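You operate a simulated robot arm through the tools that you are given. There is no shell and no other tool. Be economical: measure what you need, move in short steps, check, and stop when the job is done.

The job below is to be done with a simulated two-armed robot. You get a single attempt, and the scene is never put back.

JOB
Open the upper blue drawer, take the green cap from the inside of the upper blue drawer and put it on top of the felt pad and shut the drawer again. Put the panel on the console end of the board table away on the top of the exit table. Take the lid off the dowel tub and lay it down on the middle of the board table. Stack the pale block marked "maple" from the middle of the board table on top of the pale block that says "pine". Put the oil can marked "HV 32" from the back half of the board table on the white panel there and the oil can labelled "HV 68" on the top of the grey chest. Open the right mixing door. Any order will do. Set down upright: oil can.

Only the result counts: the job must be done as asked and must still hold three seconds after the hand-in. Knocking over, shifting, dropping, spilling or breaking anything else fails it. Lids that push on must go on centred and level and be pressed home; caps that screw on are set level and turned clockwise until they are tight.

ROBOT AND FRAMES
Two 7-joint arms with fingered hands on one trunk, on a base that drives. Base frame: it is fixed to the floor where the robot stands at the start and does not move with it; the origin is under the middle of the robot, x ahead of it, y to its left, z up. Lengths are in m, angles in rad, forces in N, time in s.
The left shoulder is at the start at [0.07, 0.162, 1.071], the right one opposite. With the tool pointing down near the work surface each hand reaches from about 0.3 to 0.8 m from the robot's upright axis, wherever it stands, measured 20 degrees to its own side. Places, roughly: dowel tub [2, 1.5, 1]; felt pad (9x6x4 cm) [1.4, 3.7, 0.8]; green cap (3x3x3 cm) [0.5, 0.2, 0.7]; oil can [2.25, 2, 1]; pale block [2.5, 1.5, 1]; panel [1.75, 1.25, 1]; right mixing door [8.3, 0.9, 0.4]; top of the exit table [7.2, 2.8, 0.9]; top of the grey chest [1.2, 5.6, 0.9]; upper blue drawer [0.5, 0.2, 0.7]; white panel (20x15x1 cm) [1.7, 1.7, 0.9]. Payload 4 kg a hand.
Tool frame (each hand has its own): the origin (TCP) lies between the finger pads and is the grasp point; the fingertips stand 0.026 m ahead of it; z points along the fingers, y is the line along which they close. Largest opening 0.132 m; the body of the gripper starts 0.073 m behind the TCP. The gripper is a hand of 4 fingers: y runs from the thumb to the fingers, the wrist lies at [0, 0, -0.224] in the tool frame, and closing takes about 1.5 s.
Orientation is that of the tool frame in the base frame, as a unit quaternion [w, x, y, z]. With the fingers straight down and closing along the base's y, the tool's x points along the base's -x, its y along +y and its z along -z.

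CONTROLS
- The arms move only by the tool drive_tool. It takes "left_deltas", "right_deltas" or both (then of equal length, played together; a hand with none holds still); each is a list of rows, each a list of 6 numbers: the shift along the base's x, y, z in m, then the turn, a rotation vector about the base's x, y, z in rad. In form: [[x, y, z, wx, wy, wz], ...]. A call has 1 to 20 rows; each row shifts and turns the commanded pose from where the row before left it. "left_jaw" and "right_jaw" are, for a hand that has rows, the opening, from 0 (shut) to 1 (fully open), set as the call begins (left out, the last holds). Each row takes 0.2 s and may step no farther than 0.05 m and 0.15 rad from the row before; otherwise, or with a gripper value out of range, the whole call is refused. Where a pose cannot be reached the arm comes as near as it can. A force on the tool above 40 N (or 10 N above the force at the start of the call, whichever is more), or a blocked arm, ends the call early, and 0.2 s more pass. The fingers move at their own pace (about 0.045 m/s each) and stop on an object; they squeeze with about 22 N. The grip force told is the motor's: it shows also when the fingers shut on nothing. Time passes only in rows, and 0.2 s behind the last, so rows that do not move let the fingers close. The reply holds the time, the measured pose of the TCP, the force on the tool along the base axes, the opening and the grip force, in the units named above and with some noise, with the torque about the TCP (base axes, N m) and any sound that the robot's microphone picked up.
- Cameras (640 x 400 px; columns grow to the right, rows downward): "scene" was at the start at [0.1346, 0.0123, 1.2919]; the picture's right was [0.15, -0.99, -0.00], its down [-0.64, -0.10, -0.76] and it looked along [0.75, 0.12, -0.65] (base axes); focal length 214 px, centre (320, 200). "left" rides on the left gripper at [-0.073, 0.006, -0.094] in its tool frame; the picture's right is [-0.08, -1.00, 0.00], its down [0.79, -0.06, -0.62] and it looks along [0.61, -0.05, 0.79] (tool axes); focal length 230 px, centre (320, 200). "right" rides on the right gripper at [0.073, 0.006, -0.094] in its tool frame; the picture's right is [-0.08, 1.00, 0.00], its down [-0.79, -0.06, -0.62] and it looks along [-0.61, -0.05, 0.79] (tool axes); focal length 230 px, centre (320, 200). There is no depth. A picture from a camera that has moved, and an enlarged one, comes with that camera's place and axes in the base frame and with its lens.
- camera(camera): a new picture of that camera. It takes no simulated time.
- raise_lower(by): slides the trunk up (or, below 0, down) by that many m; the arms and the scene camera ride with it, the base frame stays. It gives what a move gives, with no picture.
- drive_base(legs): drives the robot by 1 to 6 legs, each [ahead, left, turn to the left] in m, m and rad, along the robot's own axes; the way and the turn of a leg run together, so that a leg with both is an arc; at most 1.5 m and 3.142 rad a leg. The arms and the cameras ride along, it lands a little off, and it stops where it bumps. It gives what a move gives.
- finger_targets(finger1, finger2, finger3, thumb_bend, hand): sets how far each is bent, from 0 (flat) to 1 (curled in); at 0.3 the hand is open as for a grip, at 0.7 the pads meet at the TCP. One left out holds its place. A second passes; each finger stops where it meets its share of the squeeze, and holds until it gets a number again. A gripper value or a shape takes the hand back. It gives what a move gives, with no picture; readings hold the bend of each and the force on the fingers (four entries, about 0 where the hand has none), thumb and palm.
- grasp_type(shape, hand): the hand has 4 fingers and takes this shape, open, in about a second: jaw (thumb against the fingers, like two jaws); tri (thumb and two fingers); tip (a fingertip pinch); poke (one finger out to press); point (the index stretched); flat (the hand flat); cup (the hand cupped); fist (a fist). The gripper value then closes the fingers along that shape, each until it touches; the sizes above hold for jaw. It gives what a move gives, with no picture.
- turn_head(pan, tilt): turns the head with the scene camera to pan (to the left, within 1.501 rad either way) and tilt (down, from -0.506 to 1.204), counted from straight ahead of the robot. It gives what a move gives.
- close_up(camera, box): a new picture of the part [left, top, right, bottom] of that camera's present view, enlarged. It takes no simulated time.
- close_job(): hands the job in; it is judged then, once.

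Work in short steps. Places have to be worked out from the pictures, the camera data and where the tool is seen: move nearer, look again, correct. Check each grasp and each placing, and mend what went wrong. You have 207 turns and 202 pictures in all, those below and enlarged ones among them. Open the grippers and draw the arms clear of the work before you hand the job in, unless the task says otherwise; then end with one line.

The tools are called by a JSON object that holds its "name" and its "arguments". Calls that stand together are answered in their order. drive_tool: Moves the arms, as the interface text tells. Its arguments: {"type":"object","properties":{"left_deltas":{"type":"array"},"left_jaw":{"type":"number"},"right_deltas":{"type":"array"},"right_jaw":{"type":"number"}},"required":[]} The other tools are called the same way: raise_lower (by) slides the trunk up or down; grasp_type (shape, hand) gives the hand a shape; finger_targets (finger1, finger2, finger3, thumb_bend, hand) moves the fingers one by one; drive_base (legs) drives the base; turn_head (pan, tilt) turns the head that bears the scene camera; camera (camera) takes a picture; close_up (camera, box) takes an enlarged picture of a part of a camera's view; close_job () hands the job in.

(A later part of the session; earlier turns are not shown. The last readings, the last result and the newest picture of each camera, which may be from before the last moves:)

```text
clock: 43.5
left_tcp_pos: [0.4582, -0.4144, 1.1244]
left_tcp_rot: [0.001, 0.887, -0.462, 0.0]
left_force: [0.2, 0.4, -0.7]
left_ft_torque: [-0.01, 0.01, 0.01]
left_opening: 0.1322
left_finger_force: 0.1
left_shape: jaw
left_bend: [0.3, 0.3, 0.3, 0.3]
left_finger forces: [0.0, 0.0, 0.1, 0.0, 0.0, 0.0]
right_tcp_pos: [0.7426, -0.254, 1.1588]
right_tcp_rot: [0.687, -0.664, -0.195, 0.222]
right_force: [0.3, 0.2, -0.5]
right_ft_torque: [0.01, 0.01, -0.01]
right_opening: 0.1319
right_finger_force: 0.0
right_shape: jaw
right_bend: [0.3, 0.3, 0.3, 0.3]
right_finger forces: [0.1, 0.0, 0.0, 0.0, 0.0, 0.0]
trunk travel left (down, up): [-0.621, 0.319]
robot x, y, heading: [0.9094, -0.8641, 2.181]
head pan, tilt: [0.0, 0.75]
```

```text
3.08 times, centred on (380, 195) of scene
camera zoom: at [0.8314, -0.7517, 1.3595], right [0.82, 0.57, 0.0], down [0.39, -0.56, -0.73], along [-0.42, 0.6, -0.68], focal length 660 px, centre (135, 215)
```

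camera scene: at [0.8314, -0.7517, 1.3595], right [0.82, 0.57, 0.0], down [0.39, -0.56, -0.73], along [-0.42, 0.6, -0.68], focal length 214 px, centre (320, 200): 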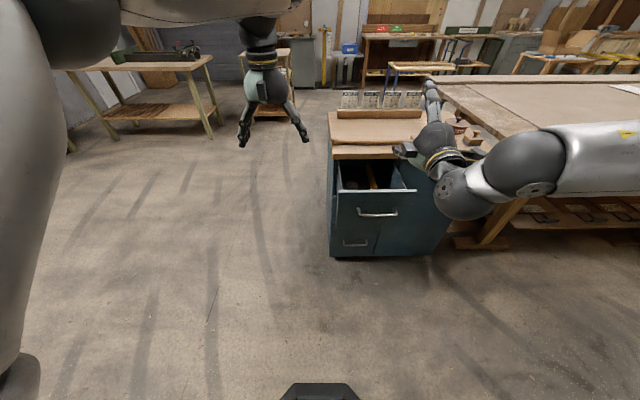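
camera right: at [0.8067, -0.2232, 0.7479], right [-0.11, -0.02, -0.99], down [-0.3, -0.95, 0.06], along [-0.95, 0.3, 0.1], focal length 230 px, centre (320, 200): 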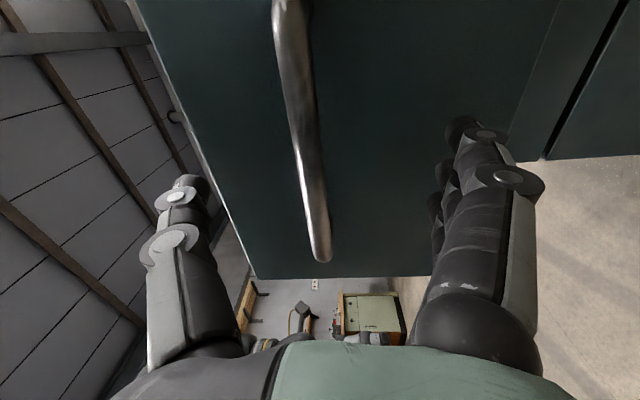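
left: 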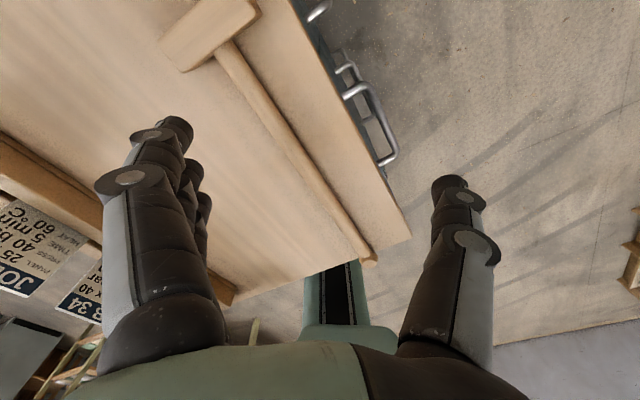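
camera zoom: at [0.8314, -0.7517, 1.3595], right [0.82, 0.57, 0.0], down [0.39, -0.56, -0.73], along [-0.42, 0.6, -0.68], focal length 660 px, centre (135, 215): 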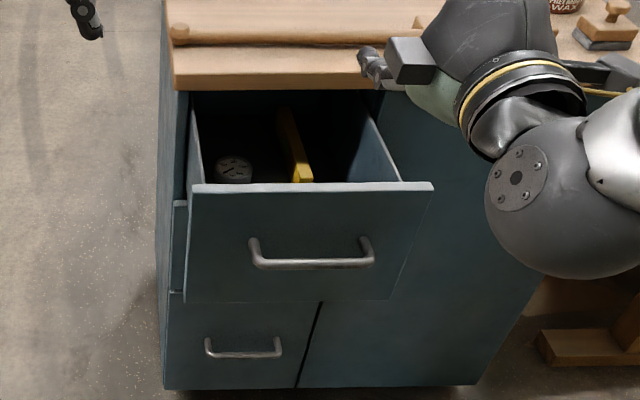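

The drawer is open with a tape roll and a yellow item visible; the cap isn't visible yet. I move nearer so the left hand can hover over it and the head can look in.

{"name": "drive_base", "arguments": {"legs": [[0.19, -0.13, 0]]}}

{"name": "turn_head", "arguments": {"pan": -0.1, "tilt": 1.0}}

{"name": "camera", "arguments": {"camera": "scene"}}

```text
clock: 45.2
left_tcp_pos: [0.4592, -0.1931, 1.125]
left_tcp_rot: [0.0, 0.887, -0.461, 0.0]
left_force: [0.5, 0.0, -1.5]
left_ft_torque: [-0.01, 0.0, 0.0]
left_opening: 0.1323
left_finger_force: 0.1
left_shape: jaw
left_bend: [0.3, 0.3, 0.3, 0.3]
left_finger forces: [0.0, 0.0, 0.0, 0.1, 0.0, 0.0]
right_tcp_pos: [0.7432, -0.0323, 1.1601]
right_tcp_rot: [0.687, -0.664, -0.195, 0.222]
right_force: [-0.5, 0.7, -0.4]
right_ft_torque: [-0.01, 0.01, 0.0]
right_opening: 0.1319
right_finger_force: 0.1
right_shape: jaw
right_bend: [0.3, 0.3, 0.3, 0.3]
right_finger forces: [0.0, 0.0, 0.1, 0.1, 0.0, 0.2]
trunk travel left (down, up): [-0.621, 0.319]
robot x, y, heading: [0.9081, -0.6367, 2.183]
head pan, tilt: [0.0, 0.75]
```

```text
clock: 46.0
left_tcp_pos: [0.4603, -0.194, 1.1241]
left_tcp_rot: [0.0, 0.887, -0.462, 0.0]
left_force: [-1.0, 1.6, -1.6]
left_ft_torque: [-0.02, 0.01, 0.0]
left_opening: 0.132
left_finger_force: 0.0
left_shape: jaw
left_bend: [0.3, 0.3, 0.3, 0.3]
left_finger forces: [0.1, 0.0, 0.1, 0.1, 0.0, 0.0]
right_tcp_pos: [0.7425, -0.0331, 1.1598]
right_tcp_rot: [0.687, -0.664, -0.195, 0.222]
right_force: [-0.7, -0.5, 0.1]
right_ft_torque: [0.0, 0.04, -0.01]
right_opening: 0.1318
right_finger_force: 0.0
right_shape: jaw
right_bend: [0.3, 0.3, 0.3, 0.3]
right_finger forces: [0.0, 0.1, 0.0, 0.1, 0.0, 0.0]
trunk travel left (down, up): [-0.621, 0.319]
robot x, y, heading: [0.9032, -0.6402, 2.182]
head pan, tilt: [-0.099, 1.0]
```

```text
175 pictures are left
camera scene: at [0.8456, -0.5372, 1.3405], right [0.87, 0.49, 0.0], down [0.41, -0.73, -0.54], along [-0.26, 0.47, -0.84], focal length 214 px, centre (320, 200)
```

scene: 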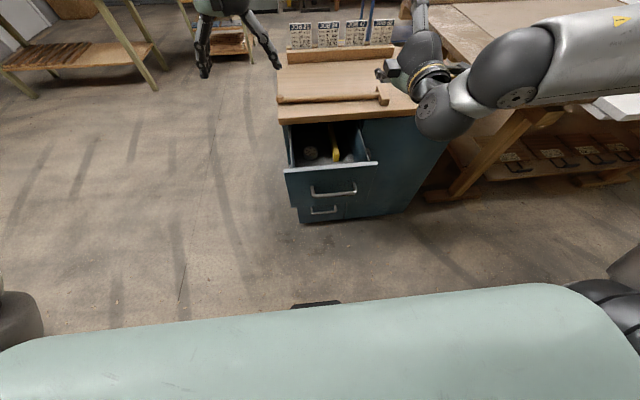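

{"name": "close_up", "arguments": {"camera": "scene", "box": [270, 110, 400, 191]}}

```text
4.92 times, centred on (335, 150) of scene
camera zoom: at [0.8456, -0.5372, 1.3405], right [0.87, 0.49, 0.0], down [0.41, -0.73, -0.54], along [-0.26, 0.47, -0.84], focal length 1056 px, centre (246, 444)
```

zoom: 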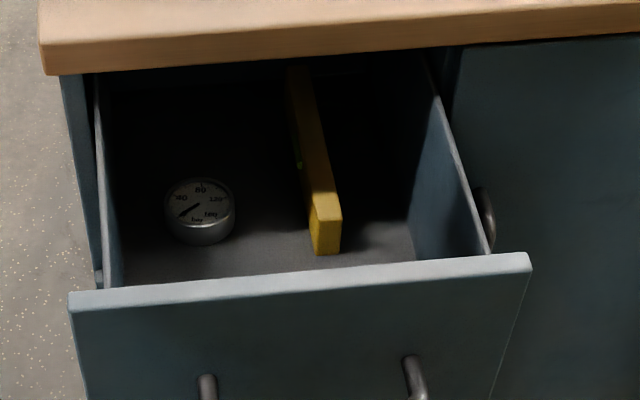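

Only a gauge and a spirit level are visible; the cap may be deeper. I shift the left hand clear to the left and lower the trunk to see in deeper.

{"name": "drive_tool", "arguments": {"left_deltas": [[-0.038, -0.028, 0, 0, 0, 0], [-0.038, -0.028, 0, 0, 0, 0], [-0.03, -0.02, 0, 0, 0, 0]]}}

{"name": "raise_lower", "arguments": {"by": -0.17}}

{"name": "camera", "arguments": {"camera": "scene"}}

```text
clock: 46.8
left_tcp_pos: [0.3535, -0.2683, 1.1249]
left_tcp_rot: [0.001, 0.887, -0.462, 0.0]
left_force: [0.3, 0.7, 0.3]
left_ft_torque: [-0.02, 0.0, -0.02]
left_opening: 0.1318
left_finger_force: 0.2
left_shape: jaw
left_bend: [0.3, 0.3, 0.3, 0.3]
left_finger forces: [0.0, 0.0, 0.0, 0.0, 0.0, 0.0]
right_tcp_pos: [0.7423, -0.0326, 1.1582]
right_tcp_rot: [0.686, -0.664, -0.195, 0.222]
right_force: [-0.1, 0.6, 0.3]
right_ft_torque: [0.02, -0.01, -0.01]
right_opening: 0.1317
right_finger_force: 0.0
right_shape: jaw
right_bend: [0.3, 0.3, 0.3, 0.3]
right_finger forces: [0.0, 0.0, 0.0, 0.0, 0.0, 0.0]
trunk travel left (down, up): [-0.621, 0.319]
robot x, y, heading: [0.9067, -0.641, 2.184]
head pan, tilt: [-0.099, 1.0]
```

```text
clock: 48.7
left_tcp_pos: [0.3542, -0.2695, 0.9569]
left_tcp_rot: [-0.001, 0.887, -0.461, -0.001]
left_force: [0.8, 0.1, 0.3]
left_ft_torque: [0.0, -0.02, 0.02]
left_opening: 0.1318
left_finger_force: 0.1
left_shape: jaw
left_bend: [0.3, 0.3, 0.3, 0.3]
left_finger forces: [0.0, 0.0, 0.1, 0.1, 0.0, 0.0]
right_tcp_pos: [0.7431, -0.0323, 0.9888]
right_tcp_rot: [0.687, -0.664, -0.195, 0.222]
right_force: [-0.4, 0.3, -0.2]
right_ft_torque: [-0.01, 0.01, 0.02]
right_opening: 0.1319
right_finger_force: 0.0
right_shape: jaw
right_bend: [0.3, 0.3, 0.3, 0.3]
right_finger forces: [0.0, 0.0, 0.0, 0.0, 0.1, 0.1]
trunk travel left (down, up): [-0.451, 0.489]
robot x, y, heading: [0.9045, -0.64, 2.183]
head pan, tilt: [-0.099, 1.0]
```

```text
173 pictures are left
camera scene: at [0.8458, -0.5376, 1.1705], right [0.87, 0.49, 0.0], down [0.41, -0.73, -0.54], along [-0.26, 0.47, -0.84], focal length 214 px, centre (320, 200)
```

scene: 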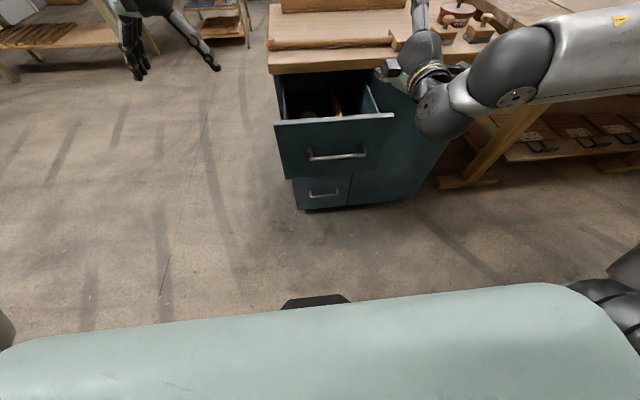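

{"name": "close_up", "arguments": {"camera": "scene", "box": [270, 60, 400, 141]}}

```text
4.92 times, centred on (335, 100) of scene
camera zoom: at [0.8458, -0.5376, 1.1705], right [0.87, 0.49, 0.0], down [0.41, -0.73, -0.54], along [-0.26, 0.47, -0.84], focal length 1056 px, centre (246, 690)
```

zoom: 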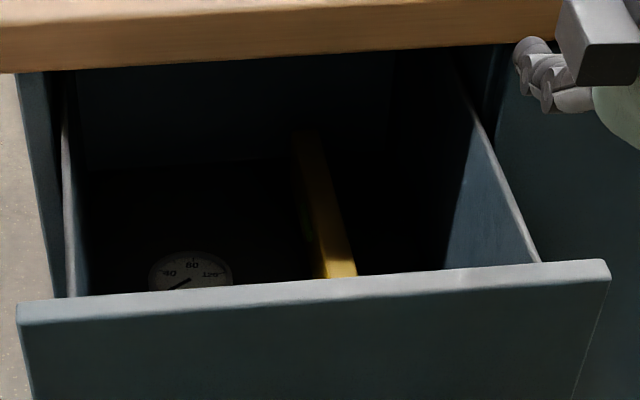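

Nothing green at the back, so the cap may hide right behind the front panel or the level. I raise again and use the left hand camera looking back into the drawer.

{"name": "raise_lower", "arguments": {"by": 0.2}}

{"name": "drive_tool", "arguments": {"left_deltas": [[0.01, 0.044, 0, 0, 0, 0], [0.01, 0.044, 0, 0, 0, 0], [0.01, 0.044, 0, 0, 0, 0], [0.01, 0.044, 0, 0, 0, 0], [0.01, 0.044, 0, 0, 0, 0], [0.01, 0.044, 0, 0, 0, 0], [0.01, 0.044, 0, 0, 0, 0], [0.01, 0.044, 0, 0, 0, 0]]}}

{"name": "camera", "arguments": {"camera": "left"}}

```text
clock: 50.9
left_tcp_pos: [0.3541, -0.2684, 1.157]
left_tcp_rot: [0.0, 0.888, -0.46, 0.0]
left_force: [-0.2, -0.4, 0.5]
left_ft_torque: [0.03, -0.01, -0.02]
left_opening: 0.1319
left_finger_force: 0.1
left_shape: jaw
left_bend: [0.3, 0.3, 0.3, 0.3]
left_finger forces: [0.0, 0.1, 0.1, 0.1, 0.1, 0.0]
right_tcp_pos: [0.7426, -0.0319, 1.189]
right_tcp_rot: [0.687, -0.664, -0.195, 0.221]
right_force: [-0.8, 0.0, -0.8]
right_ft_torque: [0.0, 0.0, -0.01]
right_opening: 0.1316
right_finger_force: 0.0
right_shape: jaw
right_bend: [0.3, 0.3, 0.3, 0.3]
right_finger forces: [0.0, 0.0, 0.0, 0.1, 0.0, 0.1]
trunk travel left (down, up): [-0.651, 0.289]
robot x, y, heading: [0.9084, -0.6358, 2.183]
head pan, tilt: [-0.099, 1.0]
```

```text
clock: 52.7
left_tcp_pos: [0.5207, -0.1356, 1.1272]
left_tcp_rot: [0.0, 0.887, -0.461, 0.0]
left_force: [0.6, -0.4, -0.4]
left_ft_torque: [-0.01, 0.01, 0.01]
left_opening: 0.1318
left_finger_force: 0.0
left_shape: jaw
left_bend: [0.3, 0.3, 0.3, 0.3]
left_finger forces: [0.0, 0.0, 0.0, 0.1, 0.0, 0.1]
left hand out of reach, approached as far as the arm can: row 1, 2, 3, 4, 5, 6, 7, 8
right_tcp_pos: [0.7431, -0.0315, 1.1894]
right_tcp_rot: [0.686, -0.665, -0.194, 0.222]
right_force: [0.5, -0.7, 0.0]
right_ft_torque: [0.0, 0.01, 0.03]
right_opening: 0.1317
right_finger_force: 0.0
right_shape: jaw
right_bend: [0.3, 0.3, 0.3, 0.3]
right_finger forces: [0.0, 0.0, 0.0, 0.0, 0.0, 0.1]
trunk travel left (down, up): [-0.651, 0.289]
robot x, y, heading: [0.9069, -0.6384, 2.179]
head pan, tilt: [-0.099, 1.0]
```

```text
171 pictures are left
camera left: at [0.474, -0.0783, 1.2201], right [0.77, 0.64, 0.0], down [0.5, -0.61, 0.62], along [0.39, -0.48, -0.79], focal length 230 px, centre (320, 200)
```

left: 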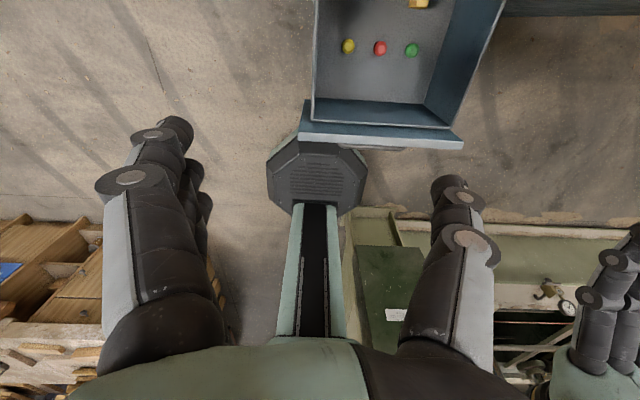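

Three caps (yellow, red, green) sit right behind the front panel; green at about (0.634, -0.003). The right hand suits it: pitching it down makes it close along the drawer's depth. I do this at height while moving the left hand off.

{"name": "drive_tool", "arguments": {"right_deltas": [[-0.01, 0.003, 0, -0.1167, -0.0823, 0], [-0.01, 0.003, 0, -0.1167, -0.0823, 0], [-0.01, 0.003, 0, -0.1167, -0.0823, 0], [-0.01, 0.003, 0, -0.1167, -0.0823, 0], [-0.01, 0.003, 0, -0.1167, -0.0823, 0], [-0.01, 0.003, 0, -0.1167, -0.0823, 0], [-0.01, 0.003, 0, -0.1167, -0.0823, 0], [-0.01, 0.003, 0, -0.1167, -0.0823, 0], [-0.01, 0.003, 0, -0.1167, -0.0823, 0], [-0.01, 0.002, 0, -0.1167, -0.0823, 0], [-0.01, 0, 0, -0.1167, -0.0823, 0]], "left_deltas": [[-0.022, -0.016, 0, 0, 0, 0], [-0.022, -0.016, 0, 0, 0, 0], [-0.022, -0.016, 0, 0, 0, 0], [-0.022, -0.016, 0, 0, 0, 0], [-0.022, -0.016, 0, 0, 0, 0], [-0.022, -0.016, 0, 0, 0, 0], [-0.022, -0.016, 0, 0, 0, 0], [-0.022, -0.016, 0, 0, 0, 0], [-0.022, -0.016, 0, 0, 0, 0], [0, 0, 0, 0, 0, 0], [0, 0, 0, 0, 0, 0]]}}

{"name": "camera", "arguments": {"camera": "right"}}

{"name": "camera", "arguments": {"camera": "scene"}}

```text
clock: 55.1
left_tcp_pos: [0.3236, -0.2806, 1.1273]
left_tcp_rot: [0.0, 0.887, -0.461, 0.0]
left_force: [0.2, 0.4, 0.1]
left_ft_torque: [-0.01, 0.02, 0.0]
left_opening: 0.1321
left_finger_force: 0.1
left_shape: jaw
left_bend: [0.3, 0.3, 0.3, 0.3]
left_finger forces: [0.0, 0.0, 0.0, 0.0, 0.1, 0.0]
right_tcp_pos: [0.6442, -0.0021, 1.1898]
right_tcp_rot: [-0.091, 0.953, 0.288, -0.022]
right_force: [0.6, 0.4, 0.0]
right_ft_torque: [0.02, 0.0, -0.04]
right_opening: 0.1321
right_finger_force: 0.1
right_shape: jaw
right_bend: [0.3, 0.3, 0.3, 0.3]
right_finger forces: [0.0, 0.0, 0.0, 0.0, 0.1, 0.1]
right hand out of reach, approached as far as the arm can: row 11
trunk travel left (down, up): [-0.651, 0.289]
robot x, y, heading: [0.9015, -0.6371, 2.178]
head pan, tilt: [-0.099, 1.0]
```

```text
170 pictures are left
camera right: at [0.717, 0.0185, 1.2822], right [0.48, -0.86, -0.19], down [-0.63, -0.48, 0.61], along [-0.61, -0.18, -0.77], focal length 230 px, centre (320, 200)
```

right: 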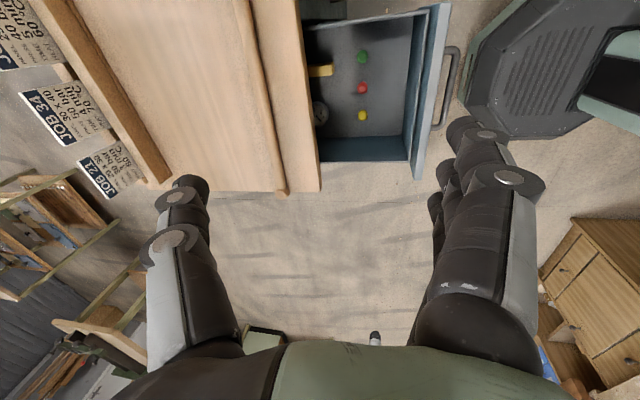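

```text
169 pictures are left
camera scene: at [0.8475, -0.5371, 1.3706], right [0.87, 0.49, 0.0], down [0.41, -0.73, -0.54], along [-0.27, 0.47, -0.84], focal length 214 px, centre (320, 200)
```

scene: 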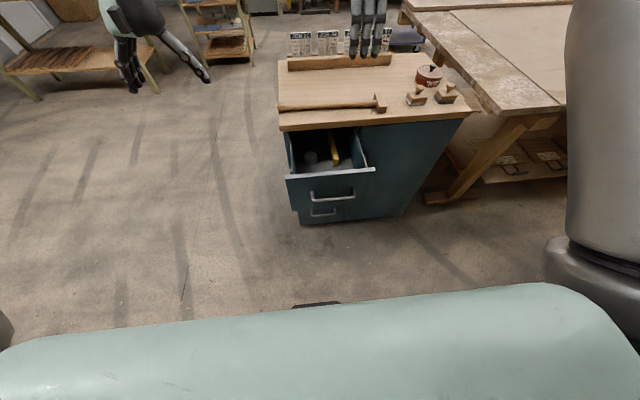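

Green cap is nearly directly beneath the right TCP. I lower the trunk by 0.3 and recheck.

{"name": "raise_lower", "arguments": {"by": -0.3}}

{"name": "drive_tool", "arguments": {"right_deltas": [[0, 0, 0, -0.077, -0.055, 0], [0, 0, 0, -0.077, -0.055, 0]], "right_jaw": 0.55}}

{"name": "camera", "arguments": {"camera": "right"}}

```text
clock: 58.1
left_tcp_pos: [0.3212, -0.2805, 0.8268]
left_tcp_rot: [0.0, 0.887, -0.461, 0.0]
left_force: [-0.5, 0.1, 0.2]
left_ft_torque: [-0.01, 0.01, 0.03]
left_opening: 0.1319
left_finger_force: 0.0
left_shape: jaw
left_bend: [0.3, 0.3, 0.3, 0.3]
left_finger forces: [0.0, 0.0, 0.0, 0.1, 0.0, 0.1]
right_tcp_pos: [0.6439, -0.0033, 0.8894]
right_tcp_rot: [-0.089, 0.953, 0.288, -0.021]
right_force: [0.1, 0.1, 0.7]
right_ft_torque: [0.0, 0.01, 0.0]
right_opening: 0.132
right_finger_force: 0.1
right_shape: jaw
right_bend: [0.3, 0.3, 0.3, 0.3]
right_finger forces: [0.0, 0.1, 0.0, 0.0, 0.3, 0.0]
trunk travel left (down, up): [-0.351, 0.589]
robot x, y, heading: [0.9071, -0.6401, 2.185]
head pan, tilt: [-0.099, 1.0]
```

```text
clock: 58.7
left_tcp_pos: [0.3227, -0.2813, 0.8269]
left_tcp_rot: [0.0, 0.887, -0.462, 0.001]
left_force: [0.1, -0.7, -0.3]
left_ft_torque: [-0.01, 0.0, 0.0]
left_opening: 0.1318
left_finger_force: 0.1
left_shape: jaw
left_bend: [0.3, 0.3, 0.3, 0.3]
left_finger forces: [0.0, 0.0, 0.0, 0.0, 0.0, 0.0]
right_tcp_pos: [0.6436, -0.0034, 0.8895]
right_tcp_rot: [-0.09, 0.953, 0.289, -0.021]
right_force: [-0.5, -0.1, 1.0]
right_ft_torque: [0.0, 0.01, 0.03]
right_opening: 0.0801
right_finger_force: 0.1
right_shape: jaw
right_bend: [0.71, 0.71, 0.71, 0.7]
right_finger forces: [0.0, 0.0, 0.0, 0.0, 0.0, 0.2]
right hand out of reach, approached as far as the arm can: row 1, 2
trunk travel left (down, up): [-0.351, 0.589]
robot x, y, heading: [0.9086, -0.6371, 2.181]
head pan, tilt: [-0.099, 1.0]
```

```text
168 pictures are left
camera right: at [0.7152, 0.018, 0.9813], right [0.48, -0.86, -0.18], down [-0.63, -0.48, 0.61], along [-0.61, -0.18, -0.77], focal length 230 px, centre (320, 200)
```

right: 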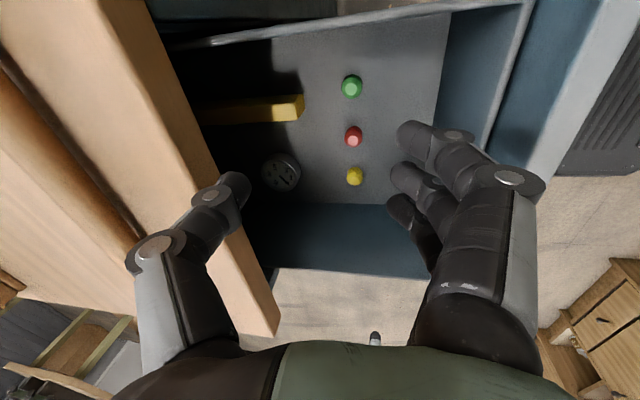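

Gap is suitable. I shift slightly onto the cap and lower the trunk by 0.13.

{"name": "drive_tool", "arguments": {"right_deltas": [[0.009, 0.006, 0, 0, 0, 0], [0, 0, 0, 0, 0, 0]]}}

{"name": "raise_lower", "arguments": {"by": -0.13}}

{"name": "camera", "arguments": {"camera": "right"}}

```text
clock: 59.3
left_tcp_pos: [0.3223, -0.2801, 0.8255]
left_tcp_rot: [0.0, 0.887, -0.461, 0.0]
left_force: [0.2, -0.2, -0.4]
left_ft_torque: [-0.01, 0.0, 0.04]
left_opening: 0.132
left_finger_force: 0.0
left_shape: jaw
left_bend: [0.3, 0.3, 0.3, 0.3]
left_finger forces: [0.0, 0.0, 0.0, 0.0, 0.1, 0.0]
right_tcp_pos: [0.6527, 0.0018, 0.8888]
right_tcp_rot: [-0.09, 0.953, 0.288, -0.021]
right_force: [0.1, -0.3, 0.4]
right_ft_torque: [-0.03, 0.04, 0.0]
right_opening: 0.0735
right_finger_force: 0.1
right_shape: jaw
right_bend: [0.72, 0.72, 0.72, 0.7]
right_finger forces: [0.0, 0.2, 0.0, 0.1, 0.0, 0.0]
trunk travel left (down, up): [-0.351, 0.589]
robot x, y, heading: [0.9073, -0.636, 2.181]
head pan, tilt: [-0.099, 1.0]
```

```text
clock: 60.9
left_tcp_pos: [0.3227, -0.2804, 0.6968]
left_tcp_rot: [-0.001, 0.887, -0.461, 0.0]
left_force: [-0.1, -0.5, -0.2]
left_ft_torque: [0.0, 0.04, 0.0]
left_opening: 0.132
left_finger_force: 0.1
left_shape: jaw
left_bend: [0.3, 0.3, 0.3, 0.3]
left_finger forces: [0.0, 0.0, 0.0, 0.0, 0.0, 0.1]
right_tcp_pos: [0.6519, 0.0029, 0.7591]
right_tcp_rot: [-0.091, 0.953, 0.288, -0.021]
right_force: [0.0, -0.4, 0.4]
right_ft_torque: [0.01, 0.02, -0.03]
right_opening: 0.0735
right_finger_force: 0.1
right_shape: jaw
right_bend: [0.72, 0.72, 0.72, 0.7]
right_finger forces: [0.0, 0.1, 0.0, 0.0, 0.0, 0.0]
trunk travel left (down, up): [-0.221, 0.719]
robot x, y, heading: [0.9095, -0.6366, 2.183]
head pan, tilt: [-0.099, 1.0]
```

```text
167 pictures are left
camera right: at [0.7246, 0.0228, 0.8515], right [0.48, -0.86, -0.18], down [-0.63, -0.48, 0.61], along [-0.61, -0.18, -0.77], focal length 230 px, centre (320, 200)
```

right: 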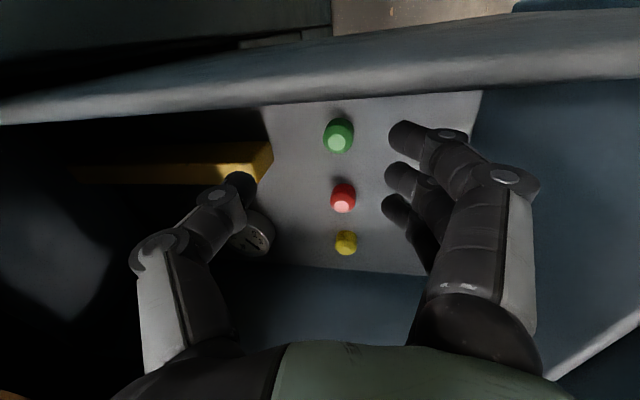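

Cap triangulated at (0.650, 0.001, 0.675), centred between thumb and fingers. I narrow the opening a bit to clear the level and lower further.

{"name": "drive_tool", "arguments": {"right_deltas": [[-0.001, -0.002, 0, 0, 0, 0], [0, 0, 0, 0, 0, 0], [0, 0, 0, 0, 0, 0]], "right_jaw": 0.45}}

{"name": "raise_lower", "arguments": {"by": -0.045}}

{"name": "camera", "arguments": {"camera": "right"}}

```text
clock: 61.7
left_tcp_pos: [0.3206, -0.2803, 0.6962]
left_tcp_rot: [0.0, 0.887, -0.461, 0.0]
left_force: [-0.3, 0.6, 0.4]
left_ft_torque: [0.0, 0.03, 0.03]
left_opening: 0.1318
left_finger_force: 0.1
left_shape: jaw
left_bend: [0.3, 0.3, 0.3, 0.3]
left_finger forces: [0.0, 0.1, 0.0, 0.0, 0.0, 0.0]
right_tcp_pos: [0.6506, 0.0005, 0.7588]
right_tcp_rot: [-0.089, 0.953, 0.288, -0.021]
right_force: [0.2, 0.1, 0.1]
right_ft_torque: [0.01, 0.0, 0.04]
right_opening: 0.0601
right_finger_force: 0.2
right_shape: jaw
right_bend: [0.73, 0.73, 0.73, 0.7]
right_finger forces: [0.0, 0.1, 0.0, 0.1, 0.0, 0.0]
trunk travel left (down, up): [-0.221, 0.719]
robot x, y, heading: [0.9046, -0.639, 2.177]
head pan, tilt: [-0.099, 1.0]
```

```text
clock: 62.5
left_tcp_pos: [0.3223, -0.2805, 0.652]
left_tcp_rot: [0.001, 0.887, -0.461, 0.001]
left_force: [-0.3, 0.1, 0.4]
left_ft_torque: [-0.01, -0.01, 0.01]
left_opening: 0.1318
left_finger_force: 0.1
left_shape: jaw
left_bend: [0.3, 0.3, 0.3, 0.3]
left_finger forces: [0.0, 0.0, 0.0, 0.0, 0.0, 0.0]
right_tcp_pos: [0.6512, -0.0005, 0.7145]
right_tcp_rot: [-0.09, 0.953, 0.288, -0.022]
right_force: [0.7, 0.4, -0.7]
right_ft_torque: [-0.02, 0.0, -0.01]
right_opening: 0.0603
right_finger_force: 0.0
right_shape: jaw
right_bend: [0.73, 0.73, 0.73, 0.7]
right_finger forces: [0.0, 0.0, 0.1, 0.0, 0.0, 0.0]
trunk travel left (down, up): [-0.176, 0.764]
robot x, y, heading: [0.9042, -0.6361, 2.18]
head pan, tilt: [-0.099, 1.0]
```

```text
166 pictures are left
camera right: at [0.7237, 0.0211, 0.8061], right [0.48, -0.86, -0.18], down [-0.63, -0.48, 0.61], along [-0.61, -0.18, -0.77], focal length 230 px, centre (320, 200)
```

right: 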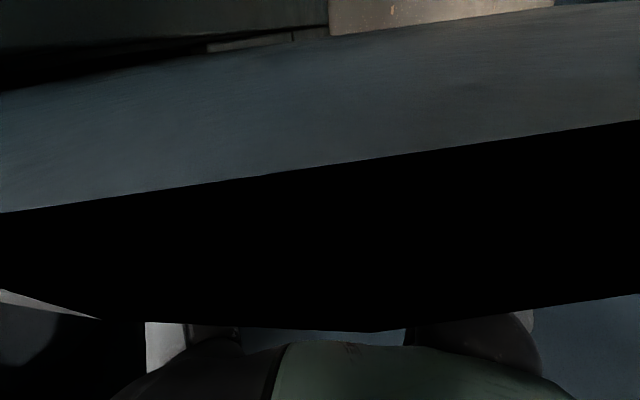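

The camera now hides behind the drawer wall, but no contact is felt. Going down the last ~2 cm, then closing.

{"name": "raise_lower", "arguments": {"by": -0.022}}

{"name": "drive_tool", "arguments": {"right_deltas": [[0, 0, 0, 0, 0, 0], [0, 0, 0, 0, 0, 0], [0, 0, 0, 0, 0, 0], [0, 0, 0, 0, 0, 0], [0, 0, 0, 0, 0, 0], [0, 0, 0, 0, 0, 0]], "right_jaw": 0}}

```text
clock: 63.1
left_tcp_pos: [0.3212, -0.2817, 0.6326]
left_tcp_rot: [-0.001, 0.887, -0.461, 0.0]
left_force: [-0.4, 0.5, -0.1]
left_ft_torque: [-0.04, -0.03, 0.02]
left_opening: 0.1321
left_finger_force: 0.1
left_shape: jaw
left_bend: [0.3, 0.3, 0.3, 0.3]
left_finger forces: [0.0, 0.0, 0.0, 0.1, 0.0, 0.1]
right_tcp_pos: [0.65, 0.0024, 0.7045]
right_tcp_rot: [-0.099, 0.952, 0.289, -0.024]
right_force: [-1.5, -0.1, 17.5]
right_ft_torque: [0.28, -1.41, 0.01]
right_opening: 0.0601
right_finger_force: 0.1
right_shape: jaw
right_bend: [0.73, 0.73, 0.73, 0.7]
right_finger forces: [0.0, 0.0, 0.0, 0.0, 0.0, 0.1]
trunk travel left (down, up): [-0.157, 0.783]
robot x, y, heading: [0.9098, -0.6365, 2.184]
head pan, tilt: [-0.099, 1.0]
stopped: the force on the tool passed its limit at 46 N (the readings are from after the stop); the commanded pose is now the measured one
```

```text
clock: 64.5
left_tcp_pos: [0.3218, -0.2825, 0.6326]
left_tcp_rot: [0.0, 0.887, -0.461, -0.001]
left_force: [-0.2, 0.0, -0.2]
left_ft_torque: [-0.01, 0.0, 0.01]
left_opening: 0.132
left_finger_force: 0.1
left_shape: jaw
left_bend: [0.3, 0.3, 0.3, 0.3]
left_finger forces: [0.0, 0.0, 0.0, 0.0, 0.1, 0.0]
right_tcp_pos: [0.6513, 0.0013, 0.7048]
right_tcp_rot: [-0.1, 0.952, 0.288, -0.024]
right_force: [-3.4, -2.6, 30.0]
right_ft_torque: [0.56, -2.41, -0.06]
right_opening: 0.0
right_finger_force: 22.0
right_shape: jaw
right_bend: [0.67, 0.69, 0.67, 0.74]
right_finger forces: [0.0, 0.0, 0.1, 0.0, 0.0, 0.0]
trunk travel left (down, up): [-0.157, 0.783]
robot x, y, heading: [0.9066, -0.641, 2.183]
head pan, tilt: [-0.099, 1.0]
```

No finger contact: the camera box on the hand hit the right drawer wall. I raise, reopen, and lean the hand left ~25° so that box lifts clear.

{"name": "raise_lower", "arguments": {"by": 0.1}}

{"name": "drive_tool", "arguments": {"right_deltas": [[0, 0, 0, 0.0837, -0.1187, 0], [0, 0, 0, 0.0837, -0.1187, 0], [0, 0, 0, 0.0837, -0.1187, 0], [0, 0, 0, 0, 0, 0], [0, 0, 0, 0, 0, 0], [0, 0, 0, 0, 0, 0]], "right_jaw": 0.45}}

{"name": "camera", "arguments": {"camera": "right"}}

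```text
clock: 65.8
left_tcp_pos: [0.3212, -0.2797, 0.732]
left_tcp_rot: [0.0, 0.888, -0.461, 0.001]
left_force: [1.3, -0.3, 0.0]
left_ft_torque: [0.01, 0.02, 0.0]
left_opening: 0.132
left_finger_force: 0.1
left_shape: jaw
left_bend: [0.3, 0.3, 0.3, 0.3]
left_finger forces: [0.0, 0.1, 0.0, 0.1, 0.0, 0.1]
right_tcp_pos: [0.65, 0.0028, 0.8012]
right_tcp_rot: [-0.097, 0.953, 0.288, -0.022]
right_force: [0.7, -0.4, -0.1]
right_ft_torque: [0.0, 0.03, -0.01]
right_opening: 0.0
right_finger_force: 21.5
right_shape: jaw
right_bend: [0.67, 0.69, 0.67, 0.74]
right_finger forces: [0.0, 0.0, 0.1, 0.0, 0.0, 0.1]
trunk travel left (down, up): [-0.257, 0.683]
robot x, y, heading: [0.9104, -0.639, 2.178]
head pan, tilt: [-0.099, 1.0]
```

```text
clock: 67.2
left_tcp_pos: [0.3219, -0.2796, 0.7326]
left_tcp_rot: [0.0, 0.887, -0.462, 0.001]
left_force: [-1.1, 0.8, 1.0]
left_ft_torque: [-0.01, 0.0, 0.02]
left_opening: 0.1318
left_finger_force: 0.1
left_shape: jaw
left_bend: [0.3, 0.3, 0.3, 0.3]
left_finger forces: [0.0, 0.0, 0.1, 0.0, 0.0, 0.0]
right_tcp_pos: [0.672, -0.015, 0.7797]
right_tcp_rot: [-0.167, 0.922, 0.302, 0.178]
right_force: [0.7, 0.1, -0.1]
right_ft_torque: [-0.01, -0.01, 0.05]
right_opening: 0.0589
right_finger_force: 0.0
right_shape: jaw
right_bend: [0.73, 0.73, 0.73, 0.7]
right_finger forces: [0.1, 0.0, 0.1, 0.1, 0.1, 0.1]
right hand out of reach, approached as far as the arm can: row 2, 3
trunk travel left (down, up): [-0.257, 0.683]
robot x, y, heading: [0.9081, -0.6429, 2.181]
head pan, tilt: [-0.099, 1.0]
```

```text
165 pictures are left
camera right: at [0.7086, -0.0216, 0.8925], right [0.55, -0.8, -0.23], down [-0.77, -0.6, 0.22], along [-0.31, 0.06, -0.95], focal length 230 px, centre (320, 200)
```

right: 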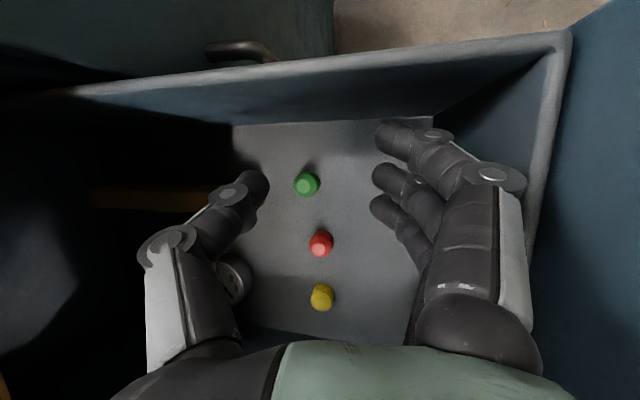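

View is clear now. I shift the hand onto the cap horizontally.

{"name": "drive_tool", "arguments": {"right_deltas": [[-0.011, 0.008, 0, 0, 0, 0], [-0.011, 0.008, 0, 0, 0, 0]]}}

{"name": "camera", "arguments": {"camera": "right"}}

```text
clock: 67.8
left_tcp_pos: [0.3214, -0.2811, 0.7307]
left_tcp_rot: [0.0, 0.887, -0.461, 0.001]
left_force: [-0.5, -0.8, -0.6]
left_ft_torque: [-0.04, -0.01, 0.0]
left_opening: 0.1319
left_finger_force: 0.0
left_shape: jaw
left_bend: [0.3, 0.3, 0.3, 0.3]
left_finger forces: [0.1, 0.0, 0.0, 0.0, 0.0, 0.0]
right_tcp_pos: [0.6641, -0.0097, 0.7667]
right_tcp_rot: [-0.165, 0.922, 0.301, 0.18]
right_force: [0.8, 0.3, 0.0]
right_ft_torque: [0.0, -0.01, 0.0]
right_opening: 0.0588
right_finger_force: 0.1
right_shape: jaw
right_bend: [0.73, 0.73, 0.73, 0.7]
right_finger forces: [0.0, 0.0, 0.1, 0.0, 0.0, 0.0]
right hand out of reach, approached as far as the arm can: row 1, 2
trunk travel left (down, up): [-0.257, 0.683]
robot x, y, heading: [0.908, -0.6391, 2.181]
head pan, tilt: [-0.099, 1.0]
```

```text
164 pictures are left
camera right: at [0.7014, -0.0163, 0.8792], right [0.55, -0.8, -0.23], down [-0.77, -0.6, 0.22], along [-0.31, 0.06, -0.95], focal length 230 px, centre (320, 200)
```

right: 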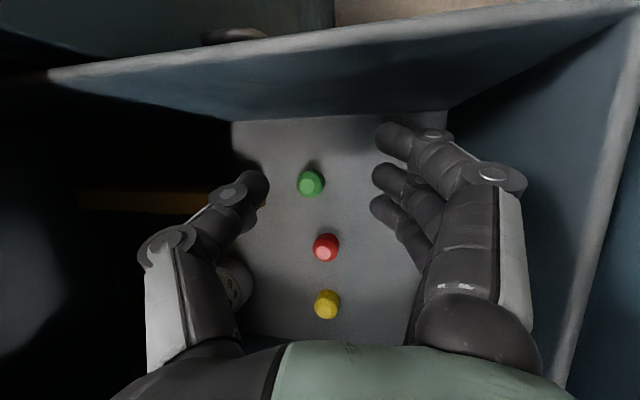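

The arm is at its limit, so I use a small base move forward, then check.

{"name": "drive_base", "arguments": {"legs": [[0.016, 0, 0]]}}

{"name": "raise_lower", "arguments": {"by": -0.03}}

{"name": "camera", "arguments": {"camera": "right"}}

```text
clock: 68.6
left_tcp_pos: [0.3118, -0.2666, 0.7308]
left_tcp_rot: [0.0, 0.887, -0.462, 0.001]
left_force: [-0.6, -0.4, 0.4]
left_ft_torque: [-0.01, -0.01, 0.01]
left_opening: 0.1316
left_finger_force: 0.0
left_shape: jaw
left_bend: [0.3, 0.3, 0.3, 0.3]
left_finger forces: [0.1, 0.0, 0.0, 0.0, 0.0, 0.0]
right_tcp_pos: [0.6539, 0.0044, 0.7658]
right_tcp_rot: [-0.164, 0.922, 0.301, 0.18]
right_force: [-1.2, 0.6, 0.1]
right_ft_torque: [0.01, 0.01, 0.0]
right_opening: 0.0589
right_finger_force: 0.0
right_shape: jaw
right_bend: [0.73, 0.73, 0.73, 0.7]
right_finger forces: [0.0, 0.1, 0.0, 0.1, 0.0, 0.0]
trunk travel left (down, up): [-0.257, 0.683]
robot x, y, heading: [0.9001, -0.6261, 2.184]
head pan, tilt: [-0.099, 1.0]
```

```text
clock: 69.4
left_tcp_pos: [0.3128, -0.2677, 0.7026]
left_tcp_rot: [0.0, 0.887, -0.462, 0.0]
left_force: [0.5, -0.2, 0.0]
left_ft_torque: [-0.02, -0.02, 0.04]
left_opening: 0.132
left_finger_force: 0.0
left_shape: jaw
left_bend: [0.3, 0.3, 0.3, 0.3]
left_finger forces: [0.0, 0.1, 0.1, 0.0, 0.0, 0.0]
right_tcp_pos: [0.6555, 0.0034, 0.736]
right_tcp_rot: [-0.164, 0.922, 0.3, 0.18]
right_force: [0.0, 0.0, 0.3]
right_ft_torque: [-0.01, 0.01, -0.03]
right_opening: 0.059
right_finger_force: 0.1
right_shape: jaw
right_bend: [0.73, 0.73, 0.73, 0.7]
right_finger forces: [0.1, 0.0, 0.0, 0.0, 0.0, 0.1]
trunk travel left (down, up): [-0.227, 0.713]
robot x, y, heading: [0.8985, -0.625, 2.178]
head pan, tilt: [-0.099, 1.0]
```

```text
163 pictures are left
camera right: at [0.6925, -0.0036, 0.8496], right [0.55, -0.8, -0.23], down [-0.77, -0.6, 0.22], along [-0.31, 0.06, -0.95], focal length 230 px, centre (320, 200)
```

right: 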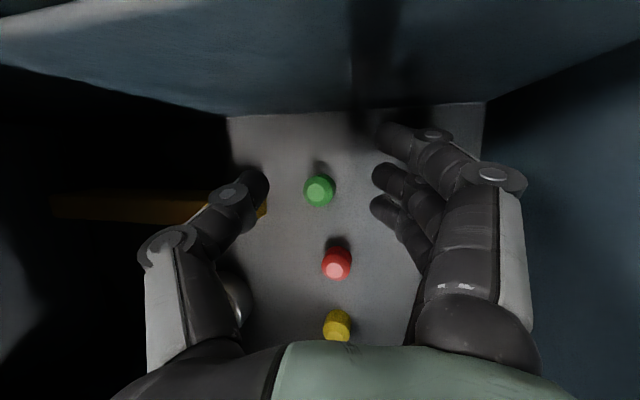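

Alignment is close; lowering vertically would leave a ~9 mm offset toward the thumb, so I shift forward as I lower.

{"name": "drive_tool", "arguments": {"right_deltas": [[-0.005, 0.007, -0.008, 0, 0, 0], [0, 0, -0.008, 0, 0, 0]]}}

{"name": "camera", "arguments": {"camera": "right"}}

```text
clock: 70.0
left_tcp_pos: [0.3129, -0.2662, 0.7022]
left_tcp_rot: [0.001, 0.887, -0.462, 0.001]
left_force: [0.2, -0.6, -0.2]
left_ft_torque: [0.0, 0.01, 0.0]
left_opening: 0.1319
left_finger_force: 0.1
left_shape: jaw
left_bend: [0.3, 0.3, 0.3, 0.3]
left_finger forces: [0.0, 0.0, 0.1, 0.0, 0.0, 0.0]
right_tcp_pos: [0.6529, 0.0098, 0.7188]
right_tcp_rot: [-0.166, 0.922, 0.301, 0.18]
right_force: [0.2, 0.2, -0.9]
right_ft_torque: [0.01, 0.02, 0.0]
right_opening: 0.0588
right_finger_force: 0.2
right_shape: jaw
right_bend: [0.73, 0.73, 0.73, 0.7]
right_finger forces: [0.0, 0.1, 0.0, 0.0, 0.0, 0.1]
trunk travel left (down, up): [-0.227, 0.713]
robot x, y, heading: [0.8977, -0.6275, 2.185]
head pan, tilt: [-0.099, 1.0]
```

```text
162 pictures are left
camera right: at [0.6892, 0.0037, 0.8321], right [0.55, -0.8, -0.23], down [-0.77, -0.6, 0.22], along [-0.31, 0.06, -0.95], focal length 230 px, centre (320, 200)
```

right: 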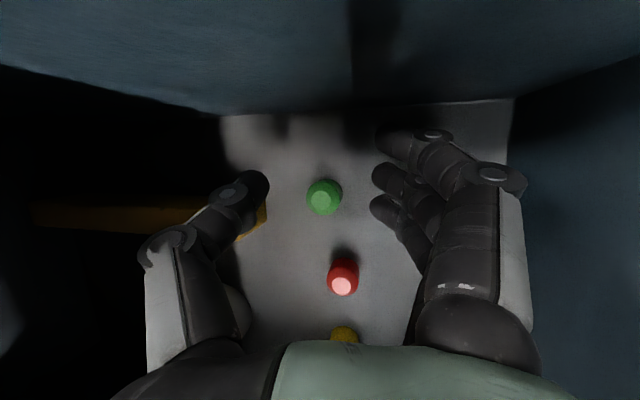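

Cap is centred; apparent size suggests it is still ~5 cm below the pads. I narrow the jaw slightly and approach along the tool axis.

{"name": "drive_tool", "arguments": {"right_deltas": [[0.002, 0.004, -0.009, 0, 0, 0], [0.002, 0.004, -0.009, 0, 0, 0], [0, 0, 0, 0, 0, 0]], "right_jaw": 0.36}}

{"name": "camera", "arguments": {"camera": "right"}}

```text
clock: 70.8
left_tcp_pos: [0.3135, -0.2654, 0.701]
left_tcp_rot: [0.001, 0.887, -0.462, 0.0]
left_force: [0.2, 0.0, 0.5]
left_ft_torque: [-0.01, -0.01, -0.03]
left_opening: 0.1321
left_finger_force: 0.1
left_shape: jaw
left_bend: [0.3, 0.3, 0.3, 0.3]
left_finger forces: [0.0, 0.0, 0.0, 0.1, 0.1, 0.1]
right_tcp_pos: [0.6535, 0.0176, 0.702]
right_tcp_rot: [-0.165, 0.922, 0.301, 0.18]
right_force: [0.3, -0.4, 0.9]
right_ft_torque: [-0.03, -0.02, 0.02]
right_opening: 0.048
right_finger_force: 0.0
right_shape: jaw
right_bend: [0.73, 0.73, 0.74, 0.7]
right_finger forces: [0.0, 0.0, 1.1, 0.0, 0.1, 0.0]
trunk travel left (down, up): [-0.227, 0.713]
robot x, y, heading: [0.9019, -0.6249, 2.181]
head pan, tilt: [-0.099, 1.0]
```

```text
161 pictures are left
camera right: at [0.6919, 0.0109, 0.8152], right [0.55, -0.8, -0.23], down [-0.77, -0.6, 0.22], along [-0.31, 0.06, -0.95], focal length 230 px, centre (320, 200)
```

right: 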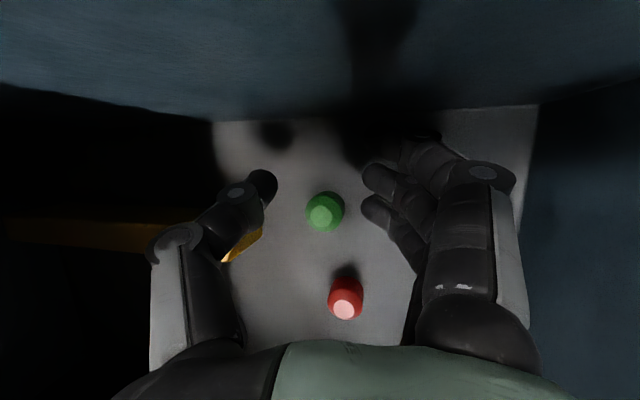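

Getting closer; cap is slightly toward −s. I go down another 2.5 cm with that correction.

{"name": "drive_tool", "arguments": {"right_deltas": [[-0.005, -0.002, -0.008, 0, 0, 0], [-0.005, -0.001, -0.008, 0, 0, 0], [-0.002, 0.001, -0.008, 0, 0, 0]]}}

{"name": "camera", "arguments": {"camera": "right"}}

```text
clock: 71.6
left_tcp_pos: [0.3125, -0.2683, 0.7025]
left_tcp_rot: [-0.001, 0.887, -0.462, 0.0]
left_force: [-0.5, 0.3, 0.7]
left_ft_torque: [0.0, -0.01, -0.01]
left_opening: 0.1319
left_finger_force: 0.1
left_shape: jaw
left_bend: [0.3, 0.3, 0.3, 0.3]
left_finger forces: [0.0, 0.1, 0.1, 0.1, 0.0, 0.1]
right_tcp_pos: [0.6455, 0.0187, 0.6896]
right_tcp_rot: [-0.174, 0.922, 0.296, 0.18]
right_force: [0.3, 1.0, 22.9]
right_ft_torque: [-0.26, -0.01, -0.04]
right_opening: 0.0453
right_finger_force: 0.1
right_shape: jaw
right_bend: [0.73, 0.75, 0.81, 0.7]
right_finger forces: [0.0, 7.0, 15.4, 0.0, 0.0, 0.0]
trunk travel left (down, up): [-0.227, 0.713]
robot x, y, heading: [0.8987, -0.629, 2.178]
head pan, tilt: [-0.099, 1.0]
stopped in row 3 (right hand): the force on the tool passed its limit at 43 N (the readings are from after the stop); the commanded pose is now the measured one
```

```text
160 pictures are left
camera right: at [0.6835, 0.0093, 0.8032], right [0.55, -0.8, -0.25], down [-0.78, -0.6, 0.21], along [-0.32, 0.08, -0.95], focal length 230 px, centre (320, 200)
```

right: 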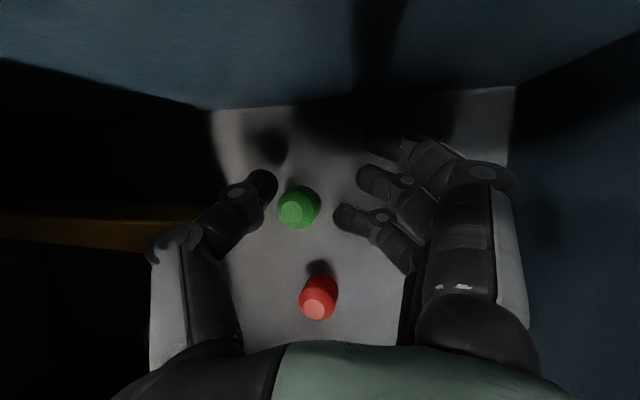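

Fingertips touch the drawer floor, so this is the right depth. I lift 4 mm, centre toward the thumb side and close.

{"name": "drive_tool", "arguments": {"right_deltas": [[-0.003, 0.004, 0.005, 0, 0, 0], [-0.003, 0.004, 0, 0, 0, 0], [0, 0, 0, 0, 0, 0]]}}

{"name": "camera", "arguments": {"camera": "right"}}

```text
clock: 72.4
left_tcp_pos: [0.3125, -0.2673, 0.7026]
left_tcp_rot: [0.0, 0.887, -0.462, 0.0]
left_force: [0.0, 0.0, -0.2]
left_ft_torque: [-0.01, 0.01, 0.04]
left_opening: 0.1318
left_finger_force: 0.0
left_shape: jaw
left_bend: [0.3, 0.3, 0.3, 0.3]
left_finger forces: [0.0, 0.1, 0.0, 0.1, 0.0, 0.1]
right_tcp_pos: [0.6417, 0.0259, 0.6926]
right_tcp_rot: [-0.171, 0.922, 0.297, 0.181]
right_force: [-1.8, -0.8, 16.0]
right_ft_torque: [-0.25, 0.17, -0.03]
right_opening: 0.0459
right_finger_force: 0.1
right_shape: jaw
right_bend: [0.73, 0.74, 0.8, 0.7]
right_finger forces: [0.0, 1.6, 13.6, 0.1, 0.0, 0.0]
trunk travel left (down, up): [-0.227, 0.713]
robot x, y, heading: [0.8986, -0.627, 2.184]
head pan, tilt: [-0.099, 1.0]
```

```text
159 pictures are left
camera right: at [0.6775, 0.0174, 0.8047], right [0.55, -0.8, -0.24], down [-0.77, -0.6, 0.21], along [-0.31, 0.07, -0.95], focal length 230 px, centre (320, 200)
```

right: 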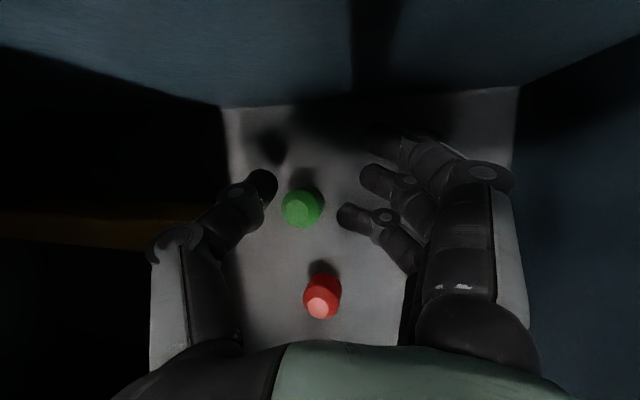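

Closing on the cap.

{"name": "drive_tool", "arguments": {"right_deltas": [[0, 0, 0.003, 0, 0, 0], [0, 0, 0, 0, 0, 0], [0, 0, 0, 0, 0, 0], [0, 0, 0, 0, 0, 0], [0, 0, 0, 0, 0, 0]], "right_jaw": 0}}

{"name": "camera", "arguments": {"camera": "right"}}

```text
clock: 73.6
left_tcp_pos: [0.3139, -0.2668, 0.702]
left_tcp_rot: [0.0, 0.887, -0.462, 0.001]
left_force: [0.5, -0.2, 1.1]
left_ft_torque: [0.03, -0.01, -0.01]
left_opening: 0.1317
left_finger_force: 0.0
left_shape: jaw
left_bend: [0.3, 0.3, 0.3, 0.3]
left_finger forces: [0.0, 0.1, 0.0, 0.0, 0.0, 0.1]
right_tcp_pos: [0.6404, 0.0267, 0.6933]
right_tcp_rot: [-0.169, 0.922, 0.298, 0.182]
right_force: [-0.1, -0.1, 1.5]
right_ft_torque: [-0.02, 0.02, 0.01]
right_opening: 0.0
right_finger_force: 21.6
right_shape: jaw
right_bend: [0.67, 0.74, 0.75, 0.73]
right_finger forces: [0.1, 0.1, 0.2, 0.1, 0.0, 0.0]
trunk travel left (down, up): [-0.227, 0.713]
robot x, y, heading: [0.9006, -0.6236, 2.18]
head pan, tilt: [-0.099, 1.0]
```

```text
158 pictures are left
camera right: at [0.6777, 0.0188, 0.8053], right [0.55, -0.8, -0.24], down [-0.78, -0.59, 0.21], along [-0.31, 0.07, -0.95], focal length 230 px, centre (320, 200)
```

right: 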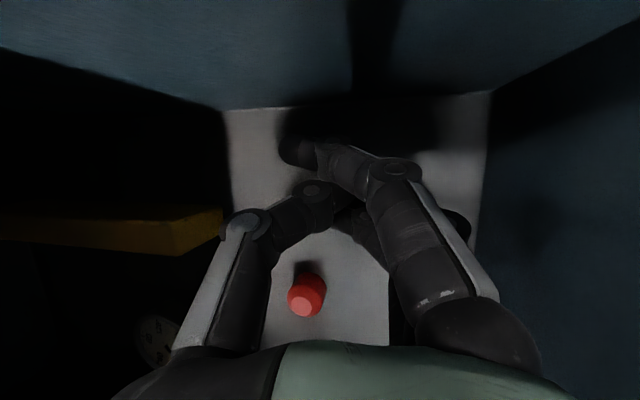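

The grasp seems to have missed. I reopen and look.

{"name": "drive_tool", "arguments": {"right_deltas": [[0, 0, 0, 0, 0, 0], [0, 0, 0, 0, 0, 0], [0, 0, 0, 0, 0, 0], [0, 0, 0, 0, 0, 0]], "right_jaw": 0.45}}

{"name": "camera", "arguments": {"camera": "right"}}

```text
clock: 74.6
left_tcp_pos: [0.3137, -0.2678, 0.7032]
left_tcp_rot: [-0.001, 0.887, -0.462, 0.0]
left_force: [0.6, -0.3, 0.1]
left_ft_torque: [0.02, -0.01, 0.06]
left_opening: 0.1316
left_finger_force: 0.0
left_shape: jaw
left_bend: [0.3, 0.3, 0.3, 0.3]
left_finger forces: [0.1, 0.0, 0.0, 0.1, 0.0, 0.0]
right_tcp_pos: [0.6403, 0.0265, 0.6961]
right_tcp_rot: [-0.172, 0.922, 0.297, 0.18]
right_force: [2.0, 0.2, 17.1]
right_ft_torque: [-0.38, -0.02, 0.01]
right_opening: 0.0572
right_finger_force: 0.0
right_shape: jaw
right_bend: [0.73, 0.73, 0.79, 0.7]
right_finger forces: [0.0, 0.0, 16.6, 0.0, 0.0, 0.1]
trunk travel left (down, up): [-0.227, 0.713]
robot x, y, heading: [0.9011, -0.6256, 2.175]
head pan, tilt: [-0.099, 1.0]
```

```text
157 pictures are left
camera right: at [0.6784, 0.0176, 0.8086], right [0.55, -0.8, -0.24], down [-0.78, -0.59, 0.21], along [-0.31, 0.07, -0.95], focal length 230 px, centre (320, 200)
```

right: 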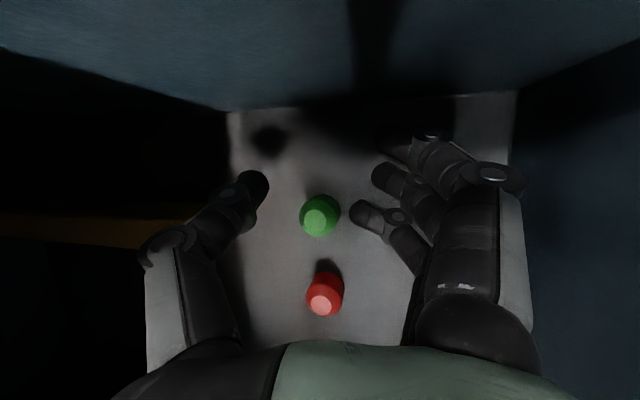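

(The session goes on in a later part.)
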